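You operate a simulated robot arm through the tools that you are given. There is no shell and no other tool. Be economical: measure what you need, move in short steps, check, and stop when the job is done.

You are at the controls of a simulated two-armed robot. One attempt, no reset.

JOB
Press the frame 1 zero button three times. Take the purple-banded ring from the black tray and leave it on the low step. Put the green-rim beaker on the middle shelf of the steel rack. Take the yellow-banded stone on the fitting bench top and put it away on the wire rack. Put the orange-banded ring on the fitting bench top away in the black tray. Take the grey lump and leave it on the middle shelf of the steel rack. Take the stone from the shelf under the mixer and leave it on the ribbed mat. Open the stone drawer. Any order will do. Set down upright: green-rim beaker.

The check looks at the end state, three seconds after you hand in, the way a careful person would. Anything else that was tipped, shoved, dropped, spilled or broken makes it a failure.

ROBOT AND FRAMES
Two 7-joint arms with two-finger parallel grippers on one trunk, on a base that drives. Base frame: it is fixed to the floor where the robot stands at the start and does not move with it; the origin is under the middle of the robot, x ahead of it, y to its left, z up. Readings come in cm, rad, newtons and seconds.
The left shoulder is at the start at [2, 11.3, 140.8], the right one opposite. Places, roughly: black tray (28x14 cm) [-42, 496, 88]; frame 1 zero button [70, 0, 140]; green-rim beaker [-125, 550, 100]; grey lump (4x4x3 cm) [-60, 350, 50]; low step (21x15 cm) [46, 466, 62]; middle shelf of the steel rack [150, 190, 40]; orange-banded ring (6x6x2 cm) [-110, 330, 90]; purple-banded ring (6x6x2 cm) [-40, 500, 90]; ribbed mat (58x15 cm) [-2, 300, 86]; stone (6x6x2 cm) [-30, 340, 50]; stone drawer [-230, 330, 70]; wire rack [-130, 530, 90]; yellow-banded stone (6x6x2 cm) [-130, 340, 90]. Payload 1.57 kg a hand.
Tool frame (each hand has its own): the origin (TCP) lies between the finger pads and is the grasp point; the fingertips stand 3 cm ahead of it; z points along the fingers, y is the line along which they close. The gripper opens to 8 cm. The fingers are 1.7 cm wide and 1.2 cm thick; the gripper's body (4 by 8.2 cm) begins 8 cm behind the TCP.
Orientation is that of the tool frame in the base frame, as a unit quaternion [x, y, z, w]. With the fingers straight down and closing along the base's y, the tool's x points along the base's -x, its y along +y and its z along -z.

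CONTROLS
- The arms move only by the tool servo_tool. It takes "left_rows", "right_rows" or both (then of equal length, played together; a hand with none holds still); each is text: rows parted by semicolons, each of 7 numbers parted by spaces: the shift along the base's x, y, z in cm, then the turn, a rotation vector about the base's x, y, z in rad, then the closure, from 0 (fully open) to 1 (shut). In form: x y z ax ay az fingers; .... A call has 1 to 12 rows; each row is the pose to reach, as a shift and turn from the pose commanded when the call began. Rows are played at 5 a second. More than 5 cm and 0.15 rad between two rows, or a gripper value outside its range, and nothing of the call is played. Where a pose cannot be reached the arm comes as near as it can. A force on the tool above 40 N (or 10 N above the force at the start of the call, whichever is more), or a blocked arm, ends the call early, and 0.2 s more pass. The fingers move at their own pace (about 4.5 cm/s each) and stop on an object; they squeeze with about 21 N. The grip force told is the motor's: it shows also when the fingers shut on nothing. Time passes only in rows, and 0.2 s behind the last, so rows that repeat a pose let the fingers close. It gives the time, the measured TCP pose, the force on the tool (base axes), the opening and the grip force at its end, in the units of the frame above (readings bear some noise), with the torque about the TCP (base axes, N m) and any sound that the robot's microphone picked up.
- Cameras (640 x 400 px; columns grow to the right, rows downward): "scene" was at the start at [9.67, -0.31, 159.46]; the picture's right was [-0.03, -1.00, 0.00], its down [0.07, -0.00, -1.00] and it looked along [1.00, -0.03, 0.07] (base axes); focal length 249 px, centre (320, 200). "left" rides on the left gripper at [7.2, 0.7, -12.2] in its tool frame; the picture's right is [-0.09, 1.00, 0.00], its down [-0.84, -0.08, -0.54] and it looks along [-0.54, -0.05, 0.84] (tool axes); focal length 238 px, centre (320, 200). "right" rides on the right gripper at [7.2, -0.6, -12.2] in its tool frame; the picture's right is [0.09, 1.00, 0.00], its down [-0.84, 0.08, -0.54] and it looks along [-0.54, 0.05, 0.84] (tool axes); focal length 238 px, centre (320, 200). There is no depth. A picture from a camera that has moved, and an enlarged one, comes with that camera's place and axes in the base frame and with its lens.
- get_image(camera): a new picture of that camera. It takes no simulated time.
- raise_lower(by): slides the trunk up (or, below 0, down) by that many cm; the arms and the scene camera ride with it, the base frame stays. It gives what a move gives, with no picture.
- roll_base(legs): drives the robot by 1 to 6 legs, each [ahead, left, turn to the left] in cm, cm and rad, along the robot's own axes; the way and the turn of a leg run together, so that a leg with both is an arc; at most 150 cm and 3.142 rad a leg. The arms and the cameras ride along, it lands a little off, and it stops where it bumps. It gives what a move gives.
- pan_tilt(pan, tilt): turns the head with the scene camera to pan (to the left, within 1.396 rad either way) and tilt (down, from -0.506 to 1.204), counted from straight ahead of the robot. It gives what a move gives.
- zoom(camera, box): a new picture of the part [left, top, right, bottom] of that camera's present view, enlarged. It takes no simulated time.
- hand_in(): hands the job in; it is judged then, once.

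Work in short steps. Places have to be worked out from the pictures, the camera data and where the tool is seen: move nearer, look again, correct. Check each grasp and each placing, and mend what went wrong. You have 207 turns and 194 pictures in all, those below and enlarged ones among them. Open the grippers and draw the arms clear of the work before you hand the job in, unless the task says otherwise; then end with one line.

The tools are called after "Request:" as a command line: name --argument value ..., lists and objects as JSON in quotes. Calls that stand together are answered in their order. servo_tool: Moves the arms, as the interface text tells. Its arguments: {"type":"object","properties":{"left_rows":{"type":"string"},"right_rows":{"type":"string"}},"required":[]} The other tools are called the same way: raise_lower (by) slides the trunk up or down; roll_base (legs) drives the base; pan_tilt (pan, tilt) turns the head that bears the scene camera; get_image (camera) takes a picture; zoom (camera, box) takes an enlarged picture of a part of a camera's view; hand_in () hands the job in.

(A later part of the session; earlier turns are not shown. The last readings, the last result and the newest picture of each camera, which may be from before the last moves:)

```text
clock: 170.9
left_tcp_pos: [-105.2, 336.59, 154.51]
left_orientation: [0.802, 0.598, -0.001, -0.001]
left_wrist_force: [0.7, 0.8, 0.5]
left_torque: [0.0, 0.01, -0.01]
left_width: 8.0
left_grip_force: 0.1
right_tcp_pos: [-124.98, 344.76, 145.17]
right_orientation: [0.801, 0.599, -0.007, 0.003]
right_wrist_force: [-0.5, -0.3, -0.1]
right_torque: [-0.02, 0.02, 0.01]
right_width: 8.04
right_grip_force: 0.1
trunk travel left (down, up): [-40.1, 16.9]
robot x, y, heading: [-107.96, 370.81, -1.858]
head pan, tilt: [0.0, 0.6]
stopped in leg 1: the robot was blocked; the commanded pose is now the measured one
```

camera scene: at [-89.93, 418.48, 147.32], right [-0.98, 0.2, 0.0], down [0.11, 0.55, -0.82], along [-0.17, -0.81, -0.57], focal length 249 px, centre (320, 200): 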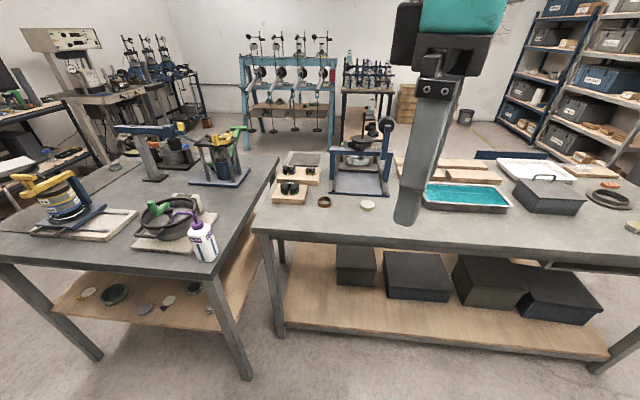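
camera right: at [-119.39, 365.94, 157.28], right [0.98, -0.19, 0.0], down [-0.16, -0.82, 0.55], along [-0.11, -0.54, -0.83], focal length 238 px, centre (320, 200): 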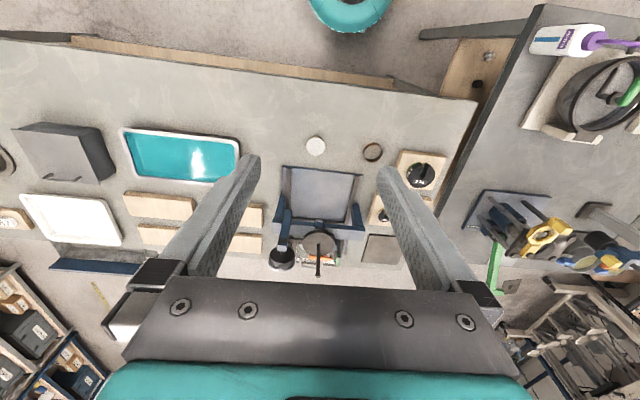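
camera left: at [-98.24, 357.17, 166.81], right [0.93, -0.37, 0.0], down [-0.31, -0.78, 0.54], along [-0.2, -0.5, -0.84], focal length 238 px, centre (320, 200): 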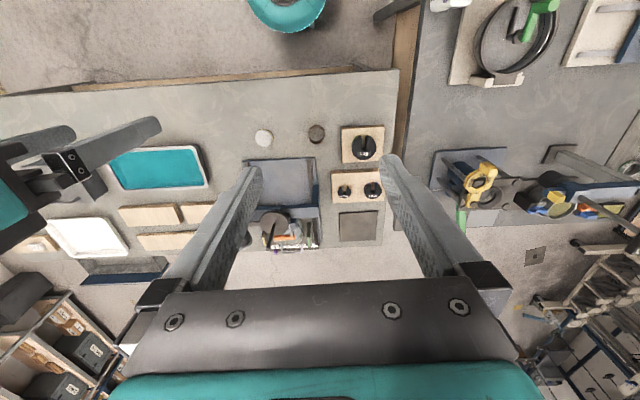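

Blocked by the bench as expected; targets are ~35 cm ahead. I lower the trunk and check the hand views.

Request:
raise_lower --by -38

Request:
servo_tool --right_rows "-0.3 -1.2 -1 0 0 0 0; -0.7 -2.5 -2 0 0 0 0; -1 -4.5 -2 0 0 0 0" --left_rows "-1 -0.5 -4 0 0 0 0; -2 -1 -8 0 0 0 0; -3.2 -1.7 -12 0 0 0 0"

Request:
get_image --camera "right"

Request:
get_image --camera "left"

```text
clock: 174.6
left_tcp_pos: [-105.25, 336.72, 116.59]
left_orientation: [0.801, 0.598, -0.001, -0.001]
left_wrist_force: [1.0, 0.5, -1.4]
left_torque: [0.02, 0.0, 0.0]
left_width: 8.02
left_grip_force: 0.1
right_tcp_pos: [-125.03, 344.72, 107.05]
right_orientation: [0.801, 0.599, -0.006, 0.003]
right_wrist_force: [0.1, 0.3, 0.0]
right_torque: [0.01, 0.05, -0.02]
right_width: 8.03
right_grip_force: 0.0
trunk travel left (down, up): [-2.1, 54.9]
robot x, y, heading: [-107.88, 370.62, -1.855]
head pan, tilt: [0.0, 0.6]
```

```text
clock: 175.4
left_tcp_pos: [-108.18, 334.78, 104.63]
left_orientation: [0.801, 0.599, -0.003, -0.001]
left_wrist_force: [-0.5, 0.1, 2.2]
left_torque: [0.01, 0.0, -0.03]
left_width: 8.01
left_grip_force: 0.0
right_tcp_pos: [-126.01, 340.22, 105.07]
right_orientation: [0.801, 0.599, -0.006, 0.002]
right_wrist_force: [-0.7, -0.6, 0.9]
right_torque: [-0.03, -0.01, -0.02]
right_width: 8.01
right_grip_force: 0.0
trunk travel left (down, up): [-2.1, 54.9]
robot x, y, heading: [-107.88, 370.82, -1.855]
head pan, tilt: [0.0, 0.6]
```

```text
134 pictures are left
camera right: at [-124.65, 347.43, 117.09], right [0.98, -0.19, 0.0], down [-0.16, -0.82, 0.55], along [-0.11, -0.54, -0.83], focal length 238 px, centre (320, 200)
```

right: 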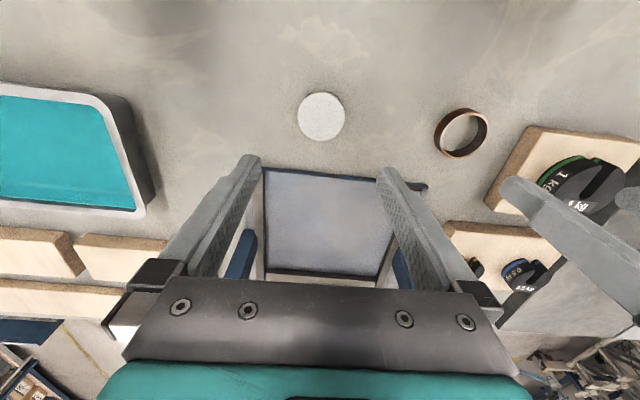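

```text
133 pictures are left
camera left: at [-105.5, 341.43, 116.87], right [0.93, -0.37, 0.0], down [-0.31, -0.78, 0.54], along [-0.2, -0.5, -0.84], focal length 238 px, centre (320, 200)
```

left: 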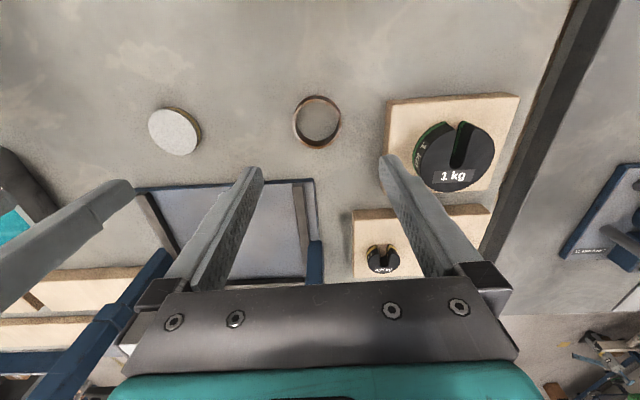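

Both hands are above their objects. I descend both together to about 2 cm above the top, then feel for the bench.

Request:
servo_tool --right_rows "-0.1 -0.15 -4 0 0 0 0; -0.1 -0.15 -8 0 0 0 0; -0.1 -0.15 -12 0 0 0 0; -0.1 -0.15 -14.1 0 0 0 0" --left_rows "-0.45 -0.25 -4 0 0 0 0; -0.45 -0.25 -8 0 0 0 0; -0.45 -0.25 -12 0 0 0 0; -0.45 -0.25 -13.7 0 0 0 0"

Request:
get_image --camera "right"

Request:
get_image --camera "left"

```text
clock: 176.4
left_tcp_pos: [-108.9, 334.43, 90.87]
left_orientation: [0.8, 0.599, -0.001, -0.001]
left_wrist_force: [-0.3, -0.3, 0.2]
left_torque: [-0.02, -0.04, -0.02]
left_width: 7.99
left_grip_force: 0.0
right_tcp_pos: [-126.43, 339.99, 90.9]
right_orientation: [0.801, 0.598, -0.006, 0.003]
right_wrist_force: [0.4, 0.8, 1.1]
right_torque: [0.02, 0.0, -0.01]
right_width: 8.02
right_grip_force: 0.0
trunk travel left (down, up): [-2.1, 54.9]
robot x, y, heading: [-107.79, 370.26, -1.856]
head pan, tilt: [0.0, 0.6]
```

```text
132 pictures are left
camera right: at [-124.86, 347.28, 102.95], right [0.98, -0.19, 0.0], down [-0.16, -0.82, 0.55], along [-0.11, -0.54, -0.83], focal length 238 px, centre (320, 200)
```

right: 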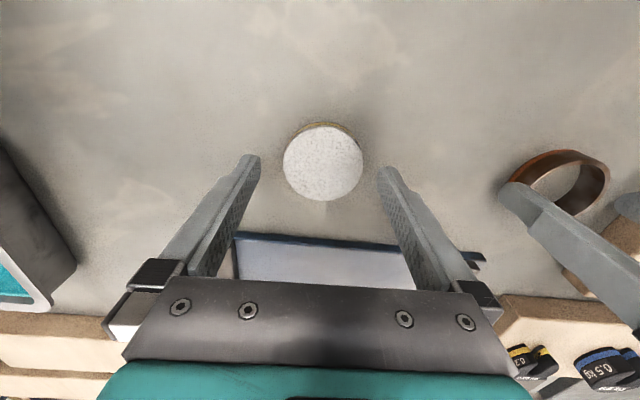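

```text
131 pictures are left
camera left: at [-106.01, 341.0, 103.15], right [0.93, -0.37, 0.0], down [-0.31, -0.78, 0.54], along [-0.2, -0.5, -0.84], focal length 238 px, centre (320, 200)
```

left: 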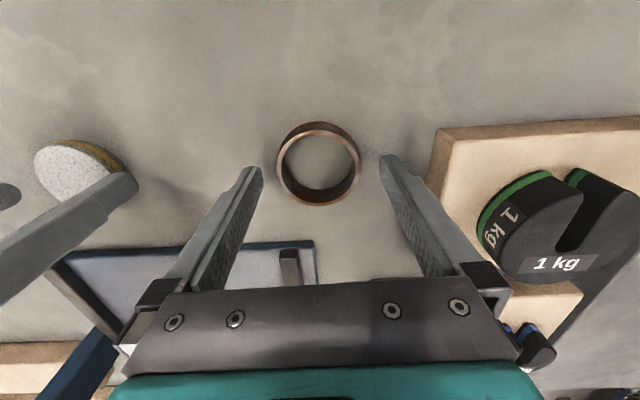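

Both well centred. I step down gently until near the bench.

Request:
servo_tool --right_rows "0.1 0 -0.5 0 0 0 0; 0.1 0 -0.9 0 0 0 0; 0.1 0 -1.2 0 0 0 0; 0.1 0 -1.5 0 0 0 0" --left_rows "0 0 -0.5 0 0 0 0; 0 0 -0.9 0 0 0 0; 0 0 -1.2 0 0 0 0; 0 0 -1.5 0 0 0 0"

```text
clock: 177.4
left_tcp_pos: [-108.61, 334.54, 89.33]
left_orientation: [0.801, 0.598, -0.001, -0.001]
left_wrist_force: [-0.4, -0.2, 0.2]
left_torque: [0.0, 0.01, 0.02]
left_width: 7.99
left_grip_force: 0.1
right_tcp_pos: [-126.1, 340.05, 89.53]
right_orientation: [0.801, 0.599, -0.006, 0.003]
right_wrist_force: [0.0, -0.9, 0.8]
right_torque: [0.01, -0.02, -0.01]
right_width: 8.0
right_grip_force: 0.0
trunk travel left (down, up): [-2.1, 54.9]
robot x, y, heading: [-107.84, 370.6, -1.859]
head pan, tilt: [0.0, 0.6]
```

No contact yet, tips ~86.4, overlapping the objects' height. I close both hands.

Request:
servo_tool --right_rows "0 0 -0.15 0 0 0 0.2; 0 0 -0.15 0 0 0 0.4; 0 0 -0.15 0 0 0 0.7; 0 0 -0.15 0 0 0 0.7; 0 0 -0.15 0 0 0 0.7" --left_rows "0 0 -0.15 0 0 0 0.2; 0 0 -0.15 0 0 0 0.4; 0 0 -0.15 0 0 0 0.7; 0 0 -0.15 0 0 0 0.7; 0 0 -0.15 0 0 0 0.7"

Request:
get_image --camera "right"

Request:
get_image --camera "left"

```text
clock: 178.6
left_tcp_pos: [-108.88, 334.53, 89.3]
left_orientation: [0.801, 0.598, -0.002, -0.002]
left_wrist_force: [-0.4, -0.5, -0.8]
left_torque: [0.0, 0.03, 0.01]
left_width: 5.87
left_grip_force: 21.2
right_tcp_pos: [-126.0, 340.18, 89.38]
right_orientation: [0.801, 0.599, -0.006, 0.002]
right_wrist_force: [-1.8, -0.9, 2.0]
right_torque: [-0.07, 0.0, 0.0]
right_width: 5.61
right_grip_force: 21.2
trunk travel left (down, up): [-2.1, 54.9]
robot x, y, heading: [-107.96, 370.82, -1.853]
head pan, tilt: [0.0, 0.6]
```

```text
130 pictures are left
camera right: at [-124.56, 347.37, 101.45], right [0.98, -0.19, 0.0], down [-0.16, -0.82, 0.55], along [-0.11, -0.54, -0.83], focal length 238 px, centre (320, 200)
```

right: 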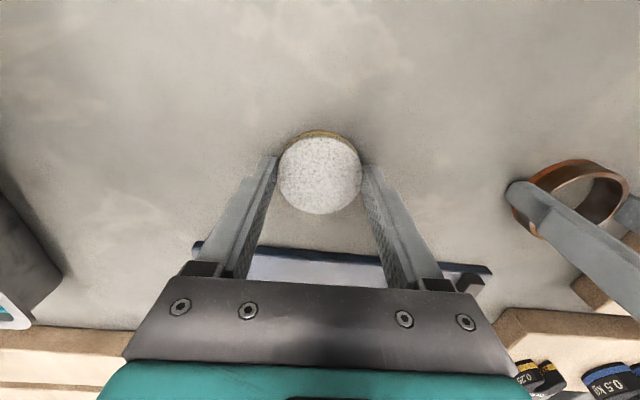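

```text
129 pictures are left
camera left: at [-106.05, 341.19, 101.43], right [0.93, -0.37, 0.0], down [-0.31, -0.78, 0.54], along [-0.2, -0.5, -0.84], focal length 238 px, centre (320, 200)
```

left: 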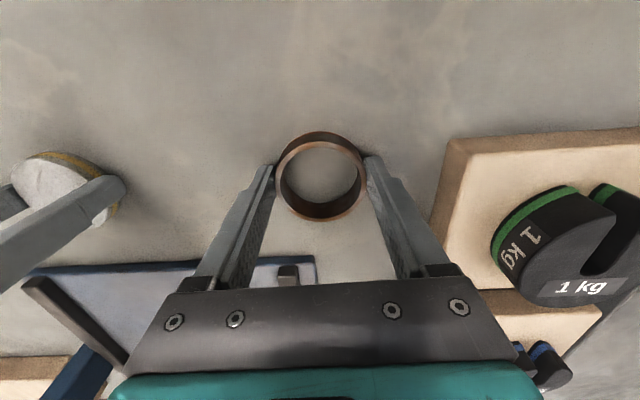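

Both gripped (5.6 and 5.9 cm). I lift both.

Request:
servo_tool --right_rows "0 0 3 0 0 0 0.75; 0 0 7 0 0 0 0.75; 0 0 11 0 0 0 0.75; 0 0 15 0 0 0 0.75" --left_rows "0 0 3 0 0 0 0.75; 0 0 7 0 0 0 0.75; 0 0 11 0 0 0 0.75; 0 0 15 0 0 0 0.75"

Request:
raise_lower --by 25

Request:
get_image --camera "left"

Request:
get_image --camera "right"

```text
clock: 179.6
left_tcp_pos: [-108.67, 334.39, 104.62]
left_orientation: [0.802, 0.598, -0.001, -0.002]
left_wrist_force: [1.5, -0.5, -0.7]
left_torque: [-0.01, 0.01, -0.01]
left_width: 5.88
left_grip_force: 21.1
right_tcp_pos: [-125.86, 340.29, 104.71]
right_orientation: [0.801, 0.599, -0.007, 0.003]
right_wrist_force: [1.0, -0.6, -1.8]
right_torque: [0.01, -0.01, 0.01]
right_width: 5.6
right_grip_force: 20.9
trunk travel left (down, up): [-2.1, 54.9]
robot x, y, heading: [-107.66, 370.79, -1.852]
head pan, tilt: [0.0, 0.6]
```

```text
clock: 182.2
left_tcp_pos: [-108.68, 334.4, 129.47]
left_orientation: [0.801, 0.599, -0.001, -0.001]
left_wrist_force: [0.2, -0.2, -0.8]
left_torque: [0.0, 0.01, -0.02]
left_width: 5.87
left_grip_force: 20.9
right_tcp_pos: [-126.02, 340.29, 129.56]
right_orientation: [0.801, 0.599, -0.005, 0.003]
right_wrist_force: [0.6, 0.0, -1.4]
right_torque: [0.02, -0.02, -0.02]
right_width: 5.62
right_grip_force: 21.0
trunk travel left (down, up): [-27.1, 29.9]
robot x, y, heading: [-107.92, 370.7, -1.856]
head pan, tilt: [0.0, 0.6]
```

```text
128 pictures are left
camera left: at [-105.89, 340.97, 141.66], right [0.93, -0.37, 0.0], down [-0.31, -0.78, 0.54], along [-0.2, -0.5, -0.84], focal length 238 px, centre (320, 200)
```

left: 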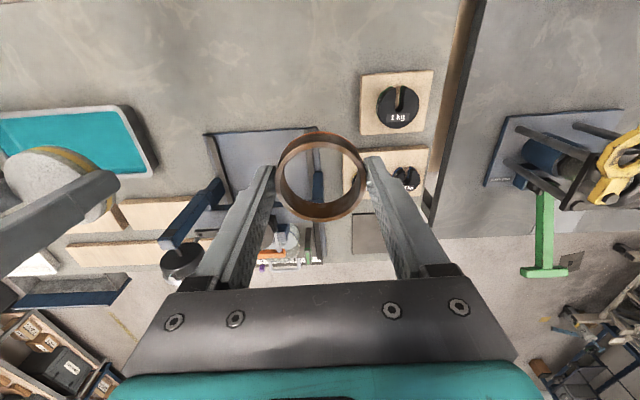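

```text
127 pictures are left
camera right: at [-124.53, 347.59, 141.64], right [0.98, -0.19, 0.0], down [-0.16, -0.82, 0.55], along [-0.11, -0.54, -0.83], focal length 238 px, centre (320, 200)
```

right: 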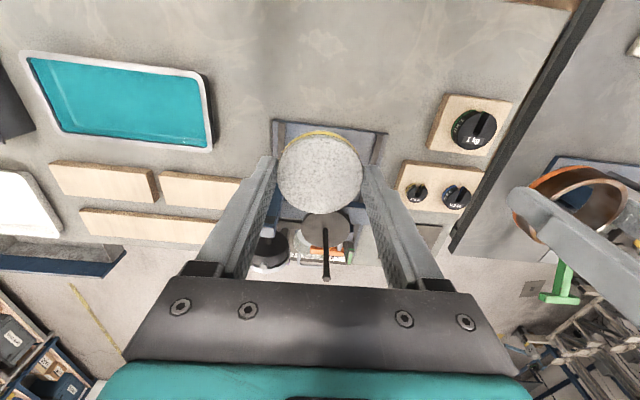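

Both objects are held with the right bands visible. I back into the aisle, turn round and go toward the black tray.

Request:
roll_base --legs '[[-45, 0, 0], [0, 0, 3.141], [0, -41, 0], [35, 0, 0]]'

Request:
get_image --camera "left"

Request:
get_image --camera "scene"

```text
clock: 196.2
left_tcp_pos: [-44.6, 472.02, 129.3]
left_orientation: [-0.593, 0.805, -0.002, 0.002]
left_wrist_force: [0.8, -0.1, -0.7]
left_torque: [0.01, 0.0, -0.05]
left_width: 5.6
left_grip_force: 20.5
right_tcp_pos: [-27.31, 466.04, 129.66]
right_orientation: [-0.594, 0.805, 0.002, 0.006]
right_wrist_force: [1.0, 0.4, -0.9]
right_torque: [0.0, 0.02, -0.03]
right_width: 5.54
right_grip_force: 21.1
trunk travel left (down, up): [-27.1, 29.9]
robot x, y, heading: [-45.76, 435.43, 1.273]
head pan, tilt: [0.0, 0.6]
```

```text
126 pictures are left
camera left: at [-47.3, 465.3, 141.66], right [-0.92, 0.38, 0.0], down [0.32, 0.78, 0.54], along [0.21, 0.5, -0.84], focal length 238 px, centre (320, 200)
```

left: 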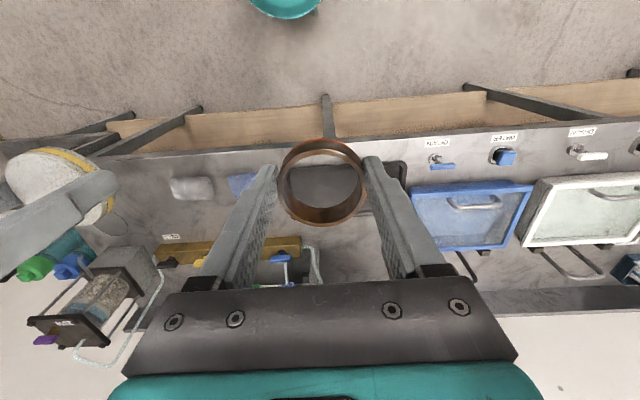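

```text
125 pictures are left
camera scene: at [-43.13, 445.17, 134.32], right [0.96, -0.29, 0.0], down [-0.17, -0.54, -0.82], along [0.24, 0.79, -0.57], focal length 249 px, centre (320, 200)
```

scene: 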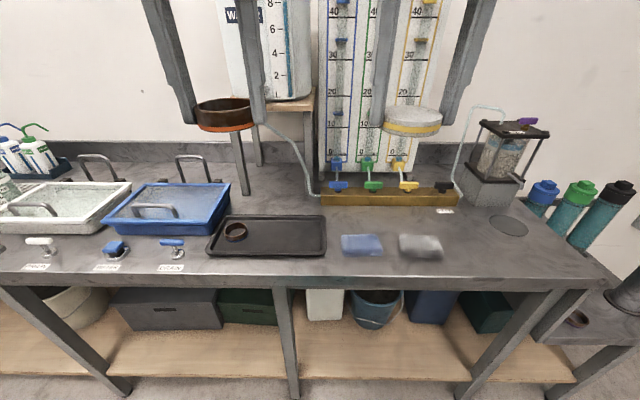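

The free middle of the tray is at about [-38, 495.5]. I roll ahead 24 to bring the left hand over it.

Request:
roll_base --legs '[[24.5, 0.5, 0]]'

Request:
raise_lower --by -24

Request:
get_image --camera "left"

```text
clock: 198.0
left_tcp_pos: [-38.04, 495.59, 129.33]
left_orientation: [-0.595, 0.804, -0.001, 0.002]
left_wrist_force: [0.1, 0.8, -1.6]
left_torque: [-0.02, 0.04, 0.0]
left_width: 5.61
left_grip_force: 21.3
right_tcp_pos: [-20.68, 489.49, 129.59]
right_orientation: [-0.596, 0.803, 0.002, 0.005]
right_wrist_force: [-0.1, 1.0, -1.5]
right_torque: [-0.03, 0.02, 0.0]
right_width: 5.56
right_grip_force: 21.1
trunk travel left (down, up): [-27.1, 29.9]
robot x, y, heading: [-39.16, 459.53, 1.274]
head pan, tilt: [0.0, 0.6]
```

```text
clock: 200.5
left_tcp_pos: [-37.96, 495.46, 105.45]
left_orientation: [-0.595, 0.804, -0.001, 0.001]
left_wrist_force: [0.4, -0.2, -1.2]
left_torque: [0.0, 0.03, -0.01]
left_width: 5.61
left_grip_force: 20.8
right_tcp_pos: [-20.75, 489.54, 105.57]
right_orientation: [-0.595, 0.803, 0.003, 0.007]
right_wrist_force: [0.0, 0.9, -1.4]
right_torque: [0.01, 0.0, 0.01]
right_width: 5.54
right_grip_force: 21.1
trunk travel left (down, up): [-3.1, 53.9]
robot x, y, heading: [-39.63, 459.54, 1.274]
head pan, tilt: [0.0, 0.6]
```

```text
124 pictures are left
camera left: at [-40.73, 488.74, 117.69], right [-0.93, 0.38, 0.0], down [0.32, 0.78, 0.54], along [0.21, 0.5, -0.84], focal length 238 px, centre (320, 200)
```

left: 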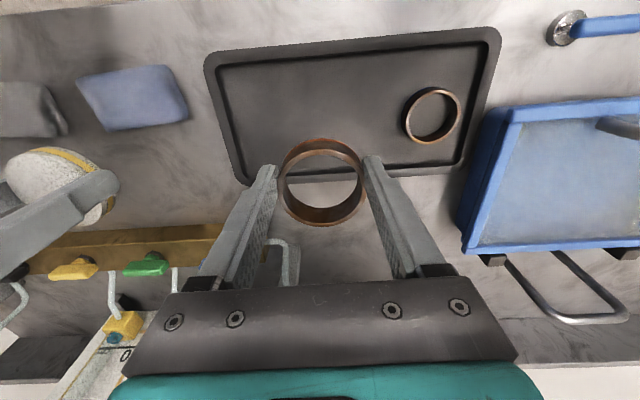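

The spot is well inside the tray. I lower, then creep to contact.

Request:
servo_tool --left_rows "0 0 -4 0 0 0 0.75; 0 0 -8 0 0 0 0.75; 0 0 -11 0 0 0 0.75; 0 0 -12.5 0 0 0 0.75; 0 0 -13 0 0 0 0.75; 0 0 -13.4 0 0 0 0.75; 0 0 -13.8 0 0 0 0.75; 0 0 -14.2 0 0 0 0.75; 0 0 -14.6 0 0 0 0.75"

Request:
get_image --camera "left"

```text
clock: 202.6
left_tcp_pos: [-38.17, 495.5, 91.5]
left_orientation: [-0.595, 0.804, 0.001, 0.008]
left_wrist_force: [-1.8, -6.4, 11.2]
left_torque: [-0.13, 0.44, 0.22]
left_width: 5.56
left_grip_force: 21.0
right_tcp_pos: [-20.85, 489.43, 105.72]
right_orientation: [-0.595, 0.804, 0.003, 0.007]
right_wrist_force: [0.6, 0.1, -0.8]
right_torque: [0.0, 0.01, -0.02]
right_width: 5.54
right_grip_force: 20.9
trunk travel left (down, up): [-3.1, 53.9]
robot x, y, heading: [-39.26, 458.99, 1.273]
head pan, tilt: [0.0, 0.6]
stopped in row 9 (left hand): the force on the tool passed its limit at 46 N (the readings are from after the stop); the commanded pose is now the measured one
```

```text
123 pictures are left
camera left: at [-40.96, 488.62, 103.66], right [-0.93, 0.38, -0.01], down [0.31, 0.77, 0.55], along [0.21, 0.51, -0.83], focal length 238 px, centre (320, 200)
```

left: 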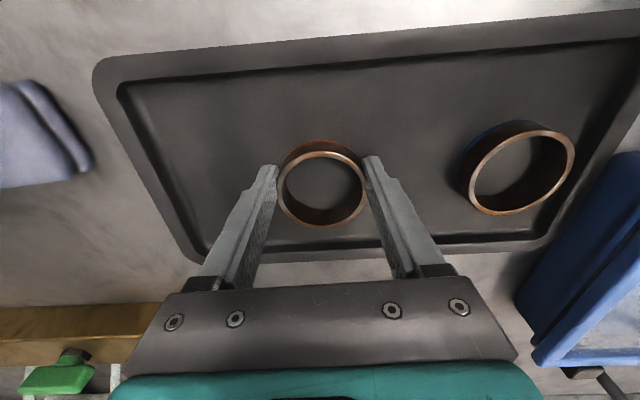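

Touching the tray floor, well placed. I open and lift away.

Request:
servo_tool --left_rows "0 0 0.1 0 0 0 0.5; 0 0 0.1 0 0 0 0.2; 0 0 0.1 0 0 0 0; 0 0 0.1 0 0 0 0; 0 0 3 0 0 0 0; 0 0 7 0 0 0 0; 0 0 11 0 0 0 0; 0 0 15 0 0 0 0"

Request:
get_image --camera "left"

```text
clock: 204.3
left_tcp_pos: [-37.97, 495.58, 106.24]
left_orientation: [-0.595, 0.804, 0.001, 0.007]
left_wrist_force: [-0.1, 0.3, 0.7]
left_torque: [-0.02, 0.0, 0.03]
left_width: 8.01
left_grip_force: 0.0
right_tcp_pos: [-20.73, 489.47, 105.59]
right_orientation: [-0.595, 0.804, 0.004, 0.007]
right_wrist_force: [1.0, 0.5, -0.6]
right_torque: [0.02, -0.01, -0.02]
right_width: 5.53
right_grip_force: 20.9
trunk travel left (down, up): [-3.1, 53.9]
robot x, y, heading: [-39.01, 458.92, 1.271]
head pan, tilt: [0.0, 0.6]
```

```text
122 pictures are left
camera left: at [-40.73, 488.61, 118.45], right [-0.93, 0.38, -0.01], down [0.31, 0.77, 0.55], along [0.21, 0.51, -0.83], focal length 238 px, centre (320, 200)
```

left: 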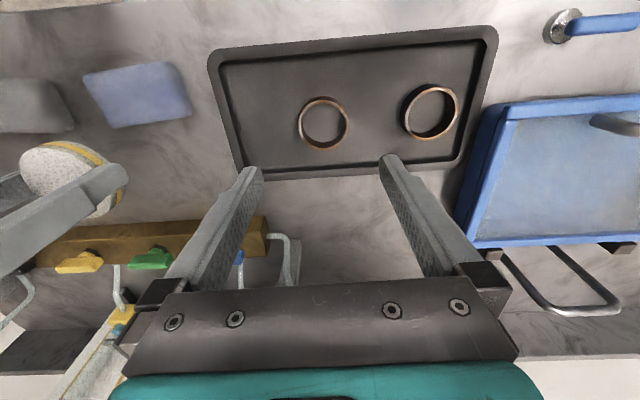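

The orange ring is in the tray. I raise, back off, and strafe left to the wire rack.

Request:
raise_lower --by 24

Request:
roll_base --legs '[[-27, 0, 0], [0, 116, 0]]'

Request:
get_image --camera "scene"

Request:
get_image --camera "right"

```text
clock: 206.8
left_tcp_pos: [-37.97, 495.49, 130.23]
left_orientation: [-0.595, 0.804, 0.001, 0.007]
left_wrist_force: [-0.6, -0.3, 0.2]
left_torque: [0.03, 0.01, -0.01]
left_width: 8.02
left_grip_force: 0.1
right_tcp_pos: [-20.81, 489.45, 129.61]
right_orientation: [-0.596, 0.803, 0.003, 0.007]
right_wrist_force: [-0.5, -0.4, -0.7]
right_torque: [-0.02, -0.03, 0.01]
right_width: 5.55
right_grip_force: 21.2
trunk travel left (down, up): [-27.1, 29.9]
robot x, y, heading: [-38.77, 459.31, 1.277]
head pan, tilt: [0.0, 0.6]
```

```text
clock: 214.4
left_tcp_pos: [-160.52, 504.62, 130.23]
left_orientation: [-0.599, 0.8, 0.0, 0.006]
left_wrist_force: [1.1, 0.5, 0.0]
left_torque: [-0.01, -0.01, 0.01]
left_width: 8.0
left_grip_force: 0.1
right_tcp_pos: [-143.41, 498.67, 129.53]
right_orientation: [-0.598, 0.801, 0.003, 0.007]
right_wrist_force: [-0.2, -0.1, -0.5]
right_torque: [-0.04, -0.01, -0.04]
right_width: 5.53
right_grip_force: 20.9
trunk travel left (down, up): [-27.1, 29.9]
robot x, y, heading: [-161.3, 468.39, 1.282]
head pan, tilt: [0.0, 0.6]
```

```text
121 pictures are left
camera scene: at [-158.94, 477.69, 134.33], right [0.96, -0.28, 0.0], down [-0.16, -0.54, -0.83], along [0.23, 0.79, -0.56], focal length 249 px, centre (320, 200)
```

scene: 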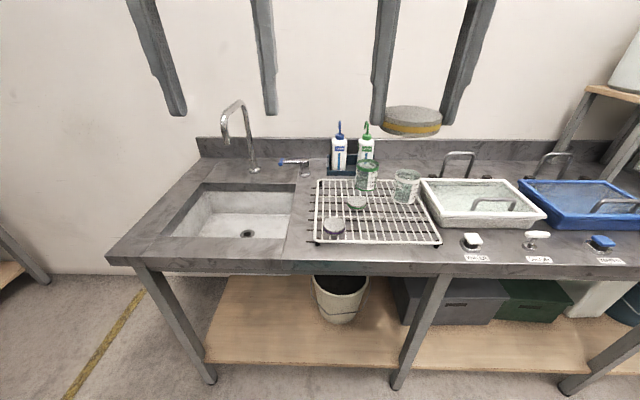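

```text
120 pictures are left
camera right: at [-144.87, 491.54, 141.67], right [-0.98, 0.19, 0.0], down [0.16, 0.82, 0.55], along [0.11, 0.54, -0.83], focal length 238 px, centre (320, 200)
```

right: 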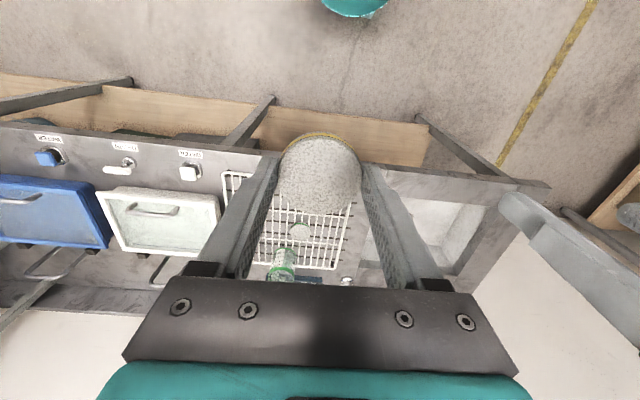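

Request:
zoom --camera "scene" --box '[290, 110, 470, 260]'

```text
2.67 times, centred on (380, 185) of scene
camera zoom: at [-158.94, 477.69, 134.33], right [0.96, -0.28, 0.0], down [-0.16, -0.54, -0.83], along [0.23, 0.79, -0.56], focal length 664 px, centre (160, 240)
```

zoom: 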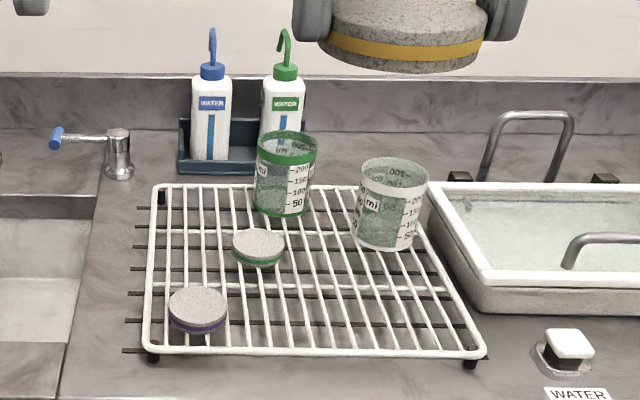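

I choose the free right-front area of the rack, about [-125.5, 521.5, 90], for the stone. I shift right and ahead, then lower the trunk.

Request:
roll_base --legs '[[0, -10.6, 0], [26.5, 0, 0]]'

Request:
raise_lower --by -22

Request:
get_image --camera "right"

Request:
get_image --camera "left"

```text
clock: 217.1
left_tcp_pos: [-142.74, 527.25, 130.2]
left_orientation: [-0.597, 0.802, 0.001, 0.007]
left_wrist_force: [0.4, -0.1, 0.0]
left_torque: [0.01, 0.04, 0.03]
left_width: 8.0
left_grip_force: 0.1
right_tcp_pos: [-125.48, 521.17, 129.53]
right_orientation: [-0.597, 0.802, 0.002, 0.007]
right_wrist_force: [-0.2, 0.6, -0.8]
right_torque: [-0.03, 0.02, -0.02]
right_width: 5.55
right_grip_force: 21.1
trunk travel left (down, up): [-27.1, 29.9]
robot x, y, heading: [-143.82, 491.16, 1.282]
head pan, tilt: [0.0, 0.6]
```

```text
clock: 219.4
left_tcp_pos: [-142.82, 527.08, 108.3]
left_orientation: [-0.597, 0.802, 0.001, 0.007]
left_wrist_force: [0.5, -0.5, -1.0]
left_torque: [-0.02, 0.01, -0.03]
left_width: 8.0
left_grip_force: 0.1
right_tcp_pos: [-125.48, 521.23, 107.69]
right_orientation: [-0.597, 0.802, 0.003, 0.007]
right_wrist_force: [-0.1, 0.5, -0.3]
right_torque: [0.0, 0.02, 0.04]
right_width: 5.53
right_grip_force: 20.9
trunk travel left (down, up): [-5.1, 51.9]
robot x, y, heading: [-143.84, 490.95, 1.278]
head pan, tilt: [0.0, 0.6]
```

```text
118 pictures are left
camera right: at [-127.07, 514.01, 119.68], right [-0.98, 0.2, 0.0], down [0.16, 0.82, 0.55], along [0.11, 0.54, -0.83], focal length 238 px, centre (320, 200)
```

right: 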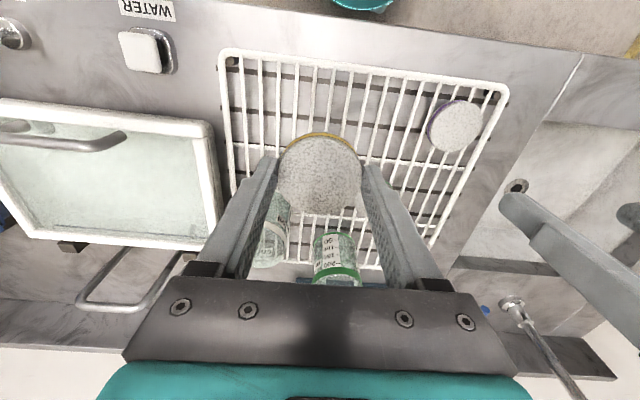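

```text
117 pictures are left
camera left: at [-145.52, 520.22, 120.43], right [-0.93, 0.37, -0.01], down [0.31, 0.77, 0.55], along [0.21, 0.51, -0.83], focal length 238 px, centre (320, 200)
```

left: 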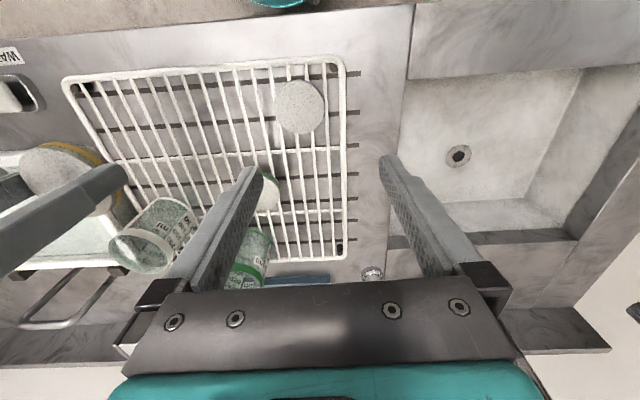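

Clear of both beakers. I lower the stone to the rack, creeping near contact.

Request:
servo_tool --right_rows "0 0.5 -4 0 0 0 0.75; 0 1 -8 0 0 0 0.75; 0 1 -11.5 0 0 0 0.75; 0 1 -13 0 0 0 0.75; 0 1 -13.5 0 0 0 0.75; 0 1 -14 0 0 0 0.75; 0 1 -14.4 0 0 0 0.75; 0 1 -14.8 0 0 0 0.75; 0 1 -15.2 0 0 0 0.75; 0 1 -15.6 0 0 0 0.75; 0 1 -16 0 0 0 0.75"

Request:
get_image --camera "right"

```text
clock: 221.2
left_tcp_pos: [-142.6, 527.14, 108.3]
left_orientation: [-0.597, 0.802, 0.001, 0.008]
left_wrist_force: [-0.2, 0.0, -0.1]
left_torque: [-0.01, -0.01, 0.0]
left_width: 7.98
left_grip_force: 0.1
right_tcp_pos: [-125.52, 522.12, 93.52]
right_orientation: [-0.597, 0.802, 0.008, 0.011]
right_wrist_force: [-0.5, -3.1, 10.7]
right_torque: [-0.33, -0.1, -0.01]
right_width: 5.53
right_grip_force: 21.0
trunk travel left (down, up): [-5.1, 51.9]
robot x, y, heading: [-144.19, 491.24, 1.28]
head pan, tilt: [0.0, 0.6]
stopped in row 8 (right hand): the force on the tool passed its limit at 45 N (the readings are from after the stop); the commanded pose is now the measured one
```

```text
116 pictures are left
camera right: at [-127.03, 514.88, 105.5], right [-0.98, 0.2, 0.0], down [0.16, 0.81, 0.56], along [0.11, 0.55, -0.83], focal length 238 px, centre (320, 200)
```

right: 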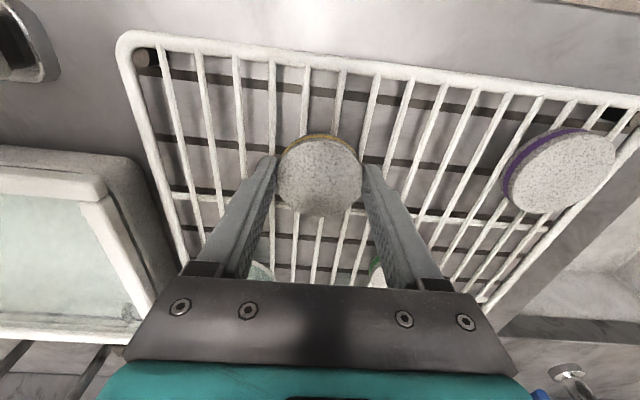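

On the wires. I raise 0.3, open and lift.

Request:
servo_tool --right_rows "0 0 0.3 0 0 0 0.6; 0 0 0.3 0 0 0 0.3; 0 0 0.3 0 0 0 0; 0 0 0.3 0 0 0 0; 0 0 3 0 0 0 0; 0 0 7 0 0 0 0; 0 0 11 0 0 0 0; 0 0 14 0 0 0 0"

Request:
get_image --camera "right"

```text
clock: 223.0
left_tcp_pos: [-142.74, 527.11, 108.28]
left_orientation: [-0.597, 0.803, 0.0, 0.006]
left_wrist_force: [0.6, 0.2, 1.1]
left_torque: [-0.01, 0.0, 0.01]
left_width: 8.02
left_grip_force: 0.0
right_tcp_pos: [-125.42, 522.0, 107.35]
right_orientation: [-0.597, 0.802, 0.008, 0.009]
right_wrist_force: [0.3, -0.8, -1.3]
right_torque: [0.01, -0.03, 0.01]
right_width: 7.96
right_grip_force: 0.2
trunk travel left (down, up): [-5.1, 51.9]
robot x, y, heading: [-143.72, 491.03, 1.274]
head pan, tilt: [0.0, 0.6]
```

```text
115 pictures are left
camera right: at [-126.99, 514.77, 119.45], right [-0.98, 0.2, 0.0], down [0.16, 0.81, 0.56], along [0.11, 0.55, -0.83], focal length 238 px, centre (320, 200)
```

right: 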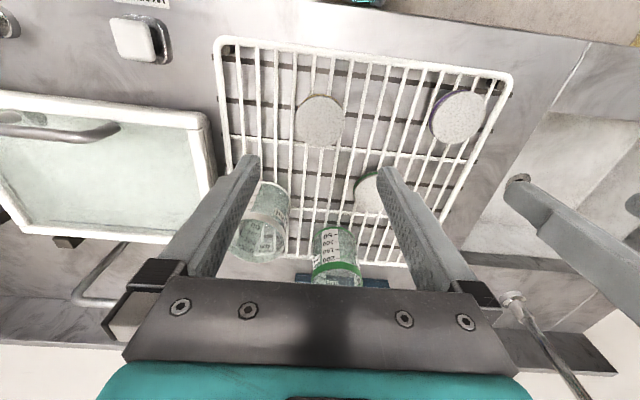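

The stone sits on the rack. The green-rim beaker's rim measures about [-123.9, 543.1, 97.5]; I'll need a tilted hand. I nudge left and ahead, then tilt the right hand ~42° forward.

Request:
roll_base --legs '[[0, 4.5, 0], [4, 0, 0]]'

Request:
servo_tool --right_rows "0.3 1 1 0.14 -0.042 0 0; 0.6 2 2 0.28 -0.084 0 0; 0.9 3 3 0.42 -0.125 0 0; 1.2 4 3 0.56 -0.167 0 0; 1.5 5 3 0.7 -0.209 0 0"

Request:
get_image --camera "right"

Request:
get_image --camera "left"

```text
clock: 224.4
left_tcp_pos: [-145.77, 532.28, 108.17]
left_orientation: [-0.597, 0.802, 0.001, 0.007]
left_wrist_force: [-0.6, -0.2, 0.1]
left_torque: [-0.03, 0.01, 0.01]
left_width: 7.99
left_grip_force: 0.1
right_tcp_pos: [-128.52, 527.25, 107.41]
right_orientation: [-0.596, 0.803, 0.008, 0.01]
right_wrist_force: [0.1, -0.7, 0.2]
right_torque: [0.02, -0.02, -0.02]
right_width: 8.0
right_grip_force: 0.0
trunk travel left (down, up): [-5.1, 51.9]
robot x, y, heading: [-147.06, 496.0, 1.278]
head pan, tilt: [0.0, 0.6]
```

```text
clock: 225.6
left_tcp_pos: [-145.79, 532.26, 108.27]
left_orientation: [-0.597, 0.802, 0.0, 0.007]
left_wrist_force: [0.2, 0.0, 0.2]
left_torque: [0.01, 0.0, -0.02]
left_width: 7.98
left_grip_force: 0.1
right_tcp_pos: [-126.93, 532.19, 110.26]
right_orientation: [-0.554, 0.746, 0.222, 0.296]
right_wrist_force: [0.8, 0.0, -0.6]
right_torque: [0.01, 0.02, -0.01]
right_width: 7.99
right_grip_force: 0.0
trunk travel left (down, up): [-5.1, 51.9]
robot x, y, heading: [-146.69, 495.86, 1.276]
head pan, tilt: [0.0, 0.6]
```

```text
114 pictures are left
camera right: at [-130.2, 519.13, 114.22], right [-0.97, 0.22, -0.06], down [0.0, 0.25, 0.97], along [0.23, 0.94, -0.24], focal length 238 px, centre (320, 200)
```

right: 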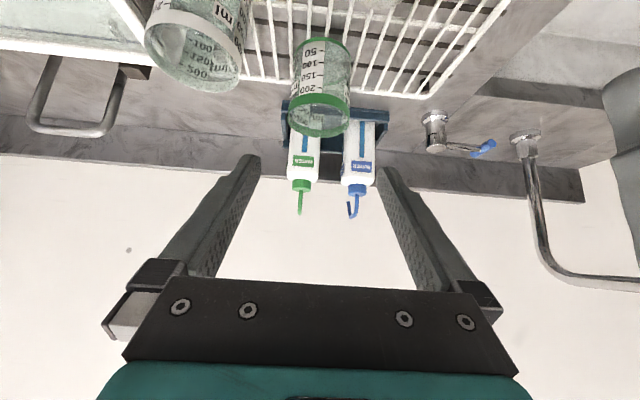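

```text
113 pictures are left
camera left: at [-148.54, 525.34, 120.41], right [-0.93, 0.37, -0.01], down [0.31, 0.77, 0.55], along [0.21, 0.51, -0.83], focal length 238 px, centre (320, 200)
```

left: 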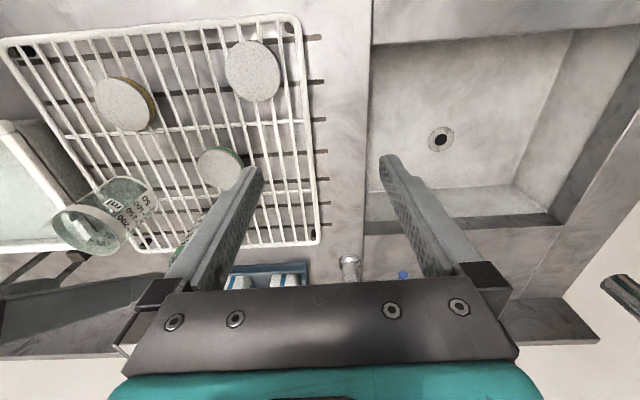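

The beaker centre is at about [-123.7, 543.2], rim ~7.4 cm wide, aligned with the hand. I move to a standoff just before it.

Request:
servo_tool --right_rows "0.4 1.5 -2.5 0 0 0 0; 0.8 2.9 -5 0 0 0 0; 1.2 4.3 -7.5 0 0 0 0; 1.6 5.8 -10 0 0 0 0"

Request:
get_image --camera "right"

Request:
get_image --camera "scene"

```text
clock: 226.6
left_tcp_pos: [-145.79, 532.3, 108.24]
left_orientation: [-0.597, 0.802, 0.001, 0.008]
left_wrist_force: [0.0, -0.3, 0.0]
left_torque: [0.02, 0.0, 0.03]
left_width: 7.99
left_grip_force: 0.0
right_tcp_pos: [-125.37, 538.09, 100.66]
right_orientation: [-0.554, 0.746, 0.221, 0.295]
right_wrist_force: [1.1, 0.5, 0.5]
right_torque: [-0.05, -0.01, 0.01]
right_width: 8.0
right_grip_force: 0.1
trunk travel left (down, up): [-5.1, 51.9]
robot x, y, heading: [-146.81, 496.03, 1.28]
head pan, tilt: [0.0, 0.6]
```

```text
112 pictures are left
camera right: at [-128.66, 524.95, 104.51], right [-0.97, 0.22, -0.06], down [0.0, 0.25, 0.97], along [0.23, 0.94, -0.24], focal length 238 px, centre (320, 200)
```

right: 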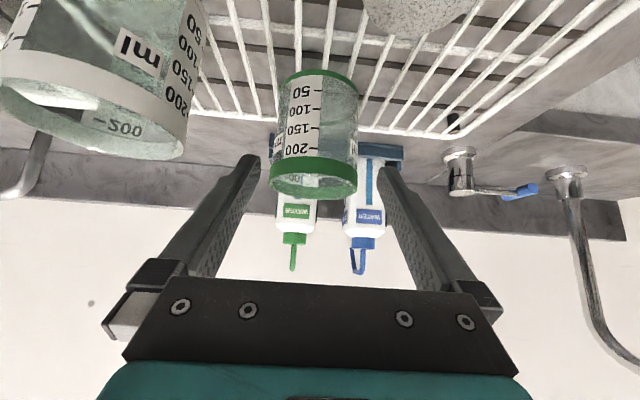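

```text
111 pictures are left
camera scene: at [-144.24, 505.37, 112.33], right [0.96, -0.29, 0.0], down [-0.16, -0.54, -0.82], along [0.24, 0.79, -0.57], focal length 249 px, centre (320, 200)
```

scene: 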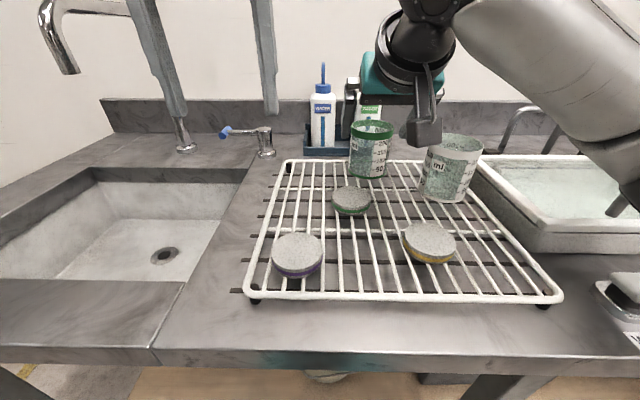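

The beaker is ~0.4 cm to world-right of the hand's midline. I correct that and slide in diagonally, half-way first.

Request:
servo_tool --right_rows "0.4 -0.1 0 0 0 0 0; 0.8 1.2 -1.5 0 0 0 0; 1.2 2.5 -3 0 0 0 0"

Request:
get_image --camera "right"

Request:
zoom --camera "scene" --box '[280, 40, 520, 220]'

```text
clock: 227.4
left_tcp_pos: [-145.75, 532.3, 108.27]
left_orientation: [-0.597, 0.802, 0.0, 0.007]
left_wrist_force: [0.0, 0.1, -0.3]
left_torque: [-0.01, -0.01, -0.02]
left_width: 8.0
left_grip_force: 0.0
right_tcp_pos: [-124.3, 540.63, 97.52]
right_orientation: [-0.554, 0.746, 0.22, 0.295]
right_wrist_force: [0.5, -0.6, 0.7]
right_torque: [0.03, 0.03, -0.03]
right_width: 8.0
right_grip_force: 0.1
trunk travel left (down, up): [-5.1, 51.9]
robot x, y, heading: [-146.83, 496.0, 1.279]
head pan, tilt: [0.0, 0.6]
```

```text
110 pictures are left
camera right: at [-127.6, 527.51, 101.31], right [-0.97, 0.22, -0.06], down [0.0, 0.25, 0.97], along [0.23, 0.94, -0.24], focal length 238 px, centre (320, 200)
```

right: 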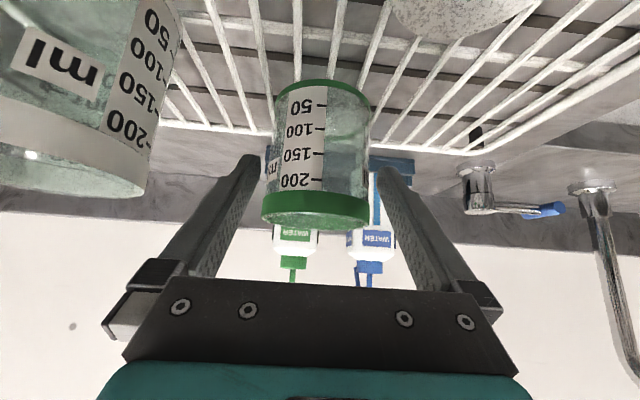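

```text
2.22 times, centred on (400, 130) of scene
camera zoom: at [-144.24, 505.37, 112.33], right [0.96, -0.29, 0.0], down [-0.16, -0.54, -0.82], along [0.24, 0.79, -0.57], focal length 553 px, centre (142, 356)
```

zoom: 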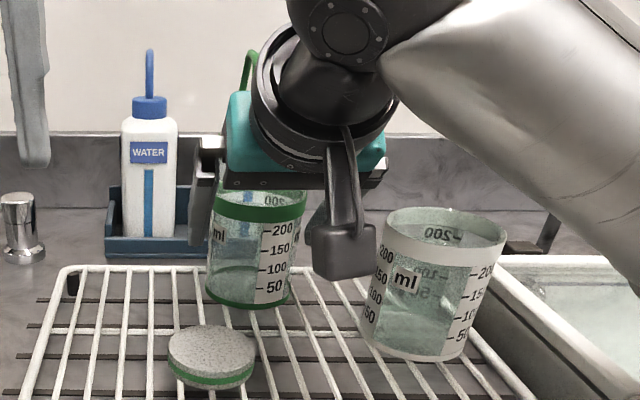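

Good. I slide in the remaining distance and look.

Request:
servo_tool --right_rows "0.35 1 -1.1 0 0 0 0; 0.65 1.9 -2.2 0 0 0 0; 0.85 2.5 -3 0 0 0 0"

Request:
get_image --camera "right"

```text
clock: 228.2
left_tcp_pos: [-146.58, 530.7, 108.93]
left_orientation: [-0.596, 0.803, 0.005, 0.015]
left_wrist_force: [0.2, -0.2, 0.0]
left_torque: [0.03, 0.03, 0.01]
left_width: 8.0
left_grip_force: 0.1
right_tcp_pos: [-123.89, 541.63, 95.88]
right_orientation: [-0.549, 0.743, 0.226, 0.308]
right_wrist_force: [-1.3, 0.8, -0.4]
right_torque: [0.03, -0.1, -0.11]
right_width: 7.97
right_grip_force: 0.1
trunk travel left (down, up): [-5.1, 51.9]
robot x, y, heading: [-146.86, 495.8, 1.28]
head pan, tilt: [0.0, 0.6]
heard: click
```

```text
108 pictures are left
camera right: at [-127.23, 528.48, 99.41], right [-0.97, 0.23, -0.07], down [-0.01, 0.22, 0.97], along [0.24, 0.95, -0.21], focal length 238 px, centre (320, 200)
```

right: 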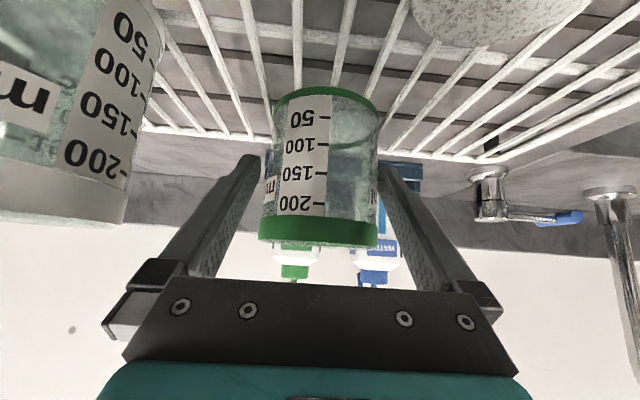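

A click sounded and both hands shifted back ~1.5 cm: some part of the right arm is pressing on something. I look before moving.

Request:
pan_tilt --pan -0.6 --tilt 0.8

Request:
get_image --camera "scene"

```text
clock: 229.2
left_tcp_pos: [-146.53, 530.73, 108.92]
left_orientation: [-0.596, 0.803, 0.005, 0.015]
left_wrist_force: [-0.5, -0.4, 0.7]
left_torque: [-0.03, -0.01, 0.0]
left_width: 7.99
left_grip_force: 0.0
right_tcp_pos: [-123.8, 541.8, 95.37]
right_orientation: [-0.551, 0.745, 0.223, 0.304]
right_wrist_force: [-0.2, -0.5, -0.2]
right_torque: [-0.02, -0.01, 0.0]
right_width: 8.0
right_grip_force: 0.1
trunk travel left (down, up): [-5.1, 51.9]
robot x, y, heading: [-146.98, 496.18, 1.273]
head pan, tilt: [-0.6, 0.799]
```

```text
107 pictures are left
camera scene: at [-141.26, 500.41, 110.77], right [0.63, -0.78, -0.01], down [-0.55, -0.44, -0.71], along [0.55, 0.45, -0.71], focal length 249 px, centre (320, 200)
```

scene: 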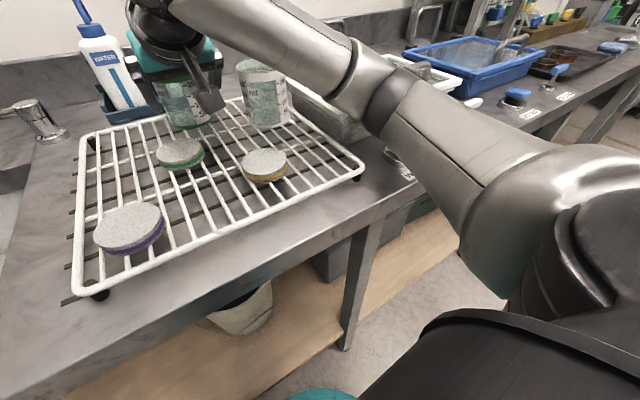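

The right elbow sits over the white bath's WATER button and seems to have pressed it. I retract the hand along its path at once and inspect.

Request:
servo_tool --right_rows "-0.5 -1 1.5 0 0 0 0; -0.9 -2.5 4 0 0 0 0; -1.3 -4 7 0 0 0 0; -1.7 -5.5 10 0 0 0 0; -2.1 -7 13 0 0 0 0"

Request:
get_image --camera "scene"

```text
clock: 230.4
left_tcp_pos: [-145.77, 532.41, 108.33]
left_orientation: [-0.598, 0.801, 0.002, 0.008]
left_wrist_force: [-0.3, -0.7, -0.2]
left_torque: [0.08, -0.03, 0.03]
left_width: 8.0
left_grip_force: 0.1
right_tcp_pos: [-125.75, 536.18, 107.49]
right_orientation: [-0.557, 0.744, 0.222, 0.295]
right_wrist_force: [0.8, -0.4, 0.3]
right_torque: [-0.01, 0.0, 0.03]
right_width: 8.0
right_grip_force: 0.0
trunk travel left (down, up): [-5.1, 51.9]
robot x, y, heading: [-146.72, 495.85, 1.28]
head pan, tilt: [-0.6, 0.799]
```

```text
106 pictures are left
camera scene: at [-140.54, 502.06, 110.63], right [0.63, -0.78, 0.0], down [-0.56, -0.45, -0.7], along [0.54, 0.44, -0.72], focal length 249 px, centre (320, 200)
```

scene: 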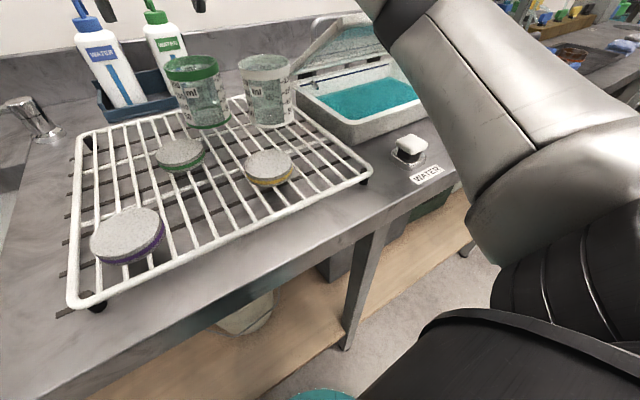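

The white bath now shows teal water. I zoom to see its state.

Request:
zoom --camera "scene" --box '[220, 0, 470, 200]'

Request:
get_image --camera "right"

```text
2.00 times, centred on (345, 100) of scene
camera zoom: at [-140.54, 502.06, 110.63], right [0.63, -0.78, 0.0], down [-0.56, -0.45, -0.7], along [0.54, 0.44, -0.72], focal length 498 px, centre (270, 400)
```

zoom: 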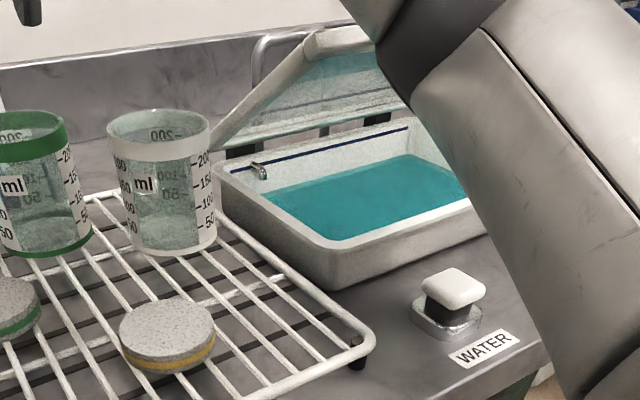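

```text
104 pictures are left
camera right: at [-128.82, 523.08, 111.4], right [-0.97, 0.22, -0.06], down [-0.01, 0.25, 0.97], along [0.22, 0.94, -0.24], focal length 238 px, centre (320, 200)
```

right: 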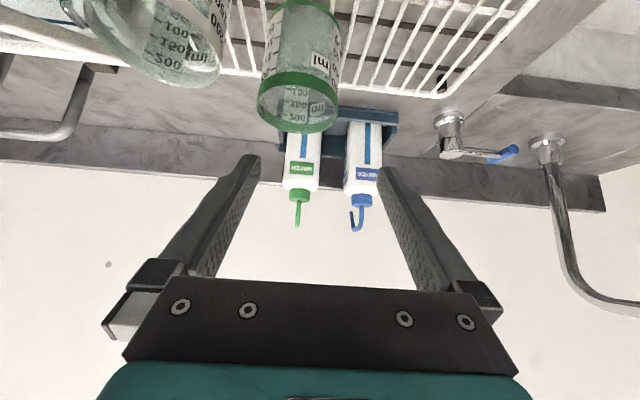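

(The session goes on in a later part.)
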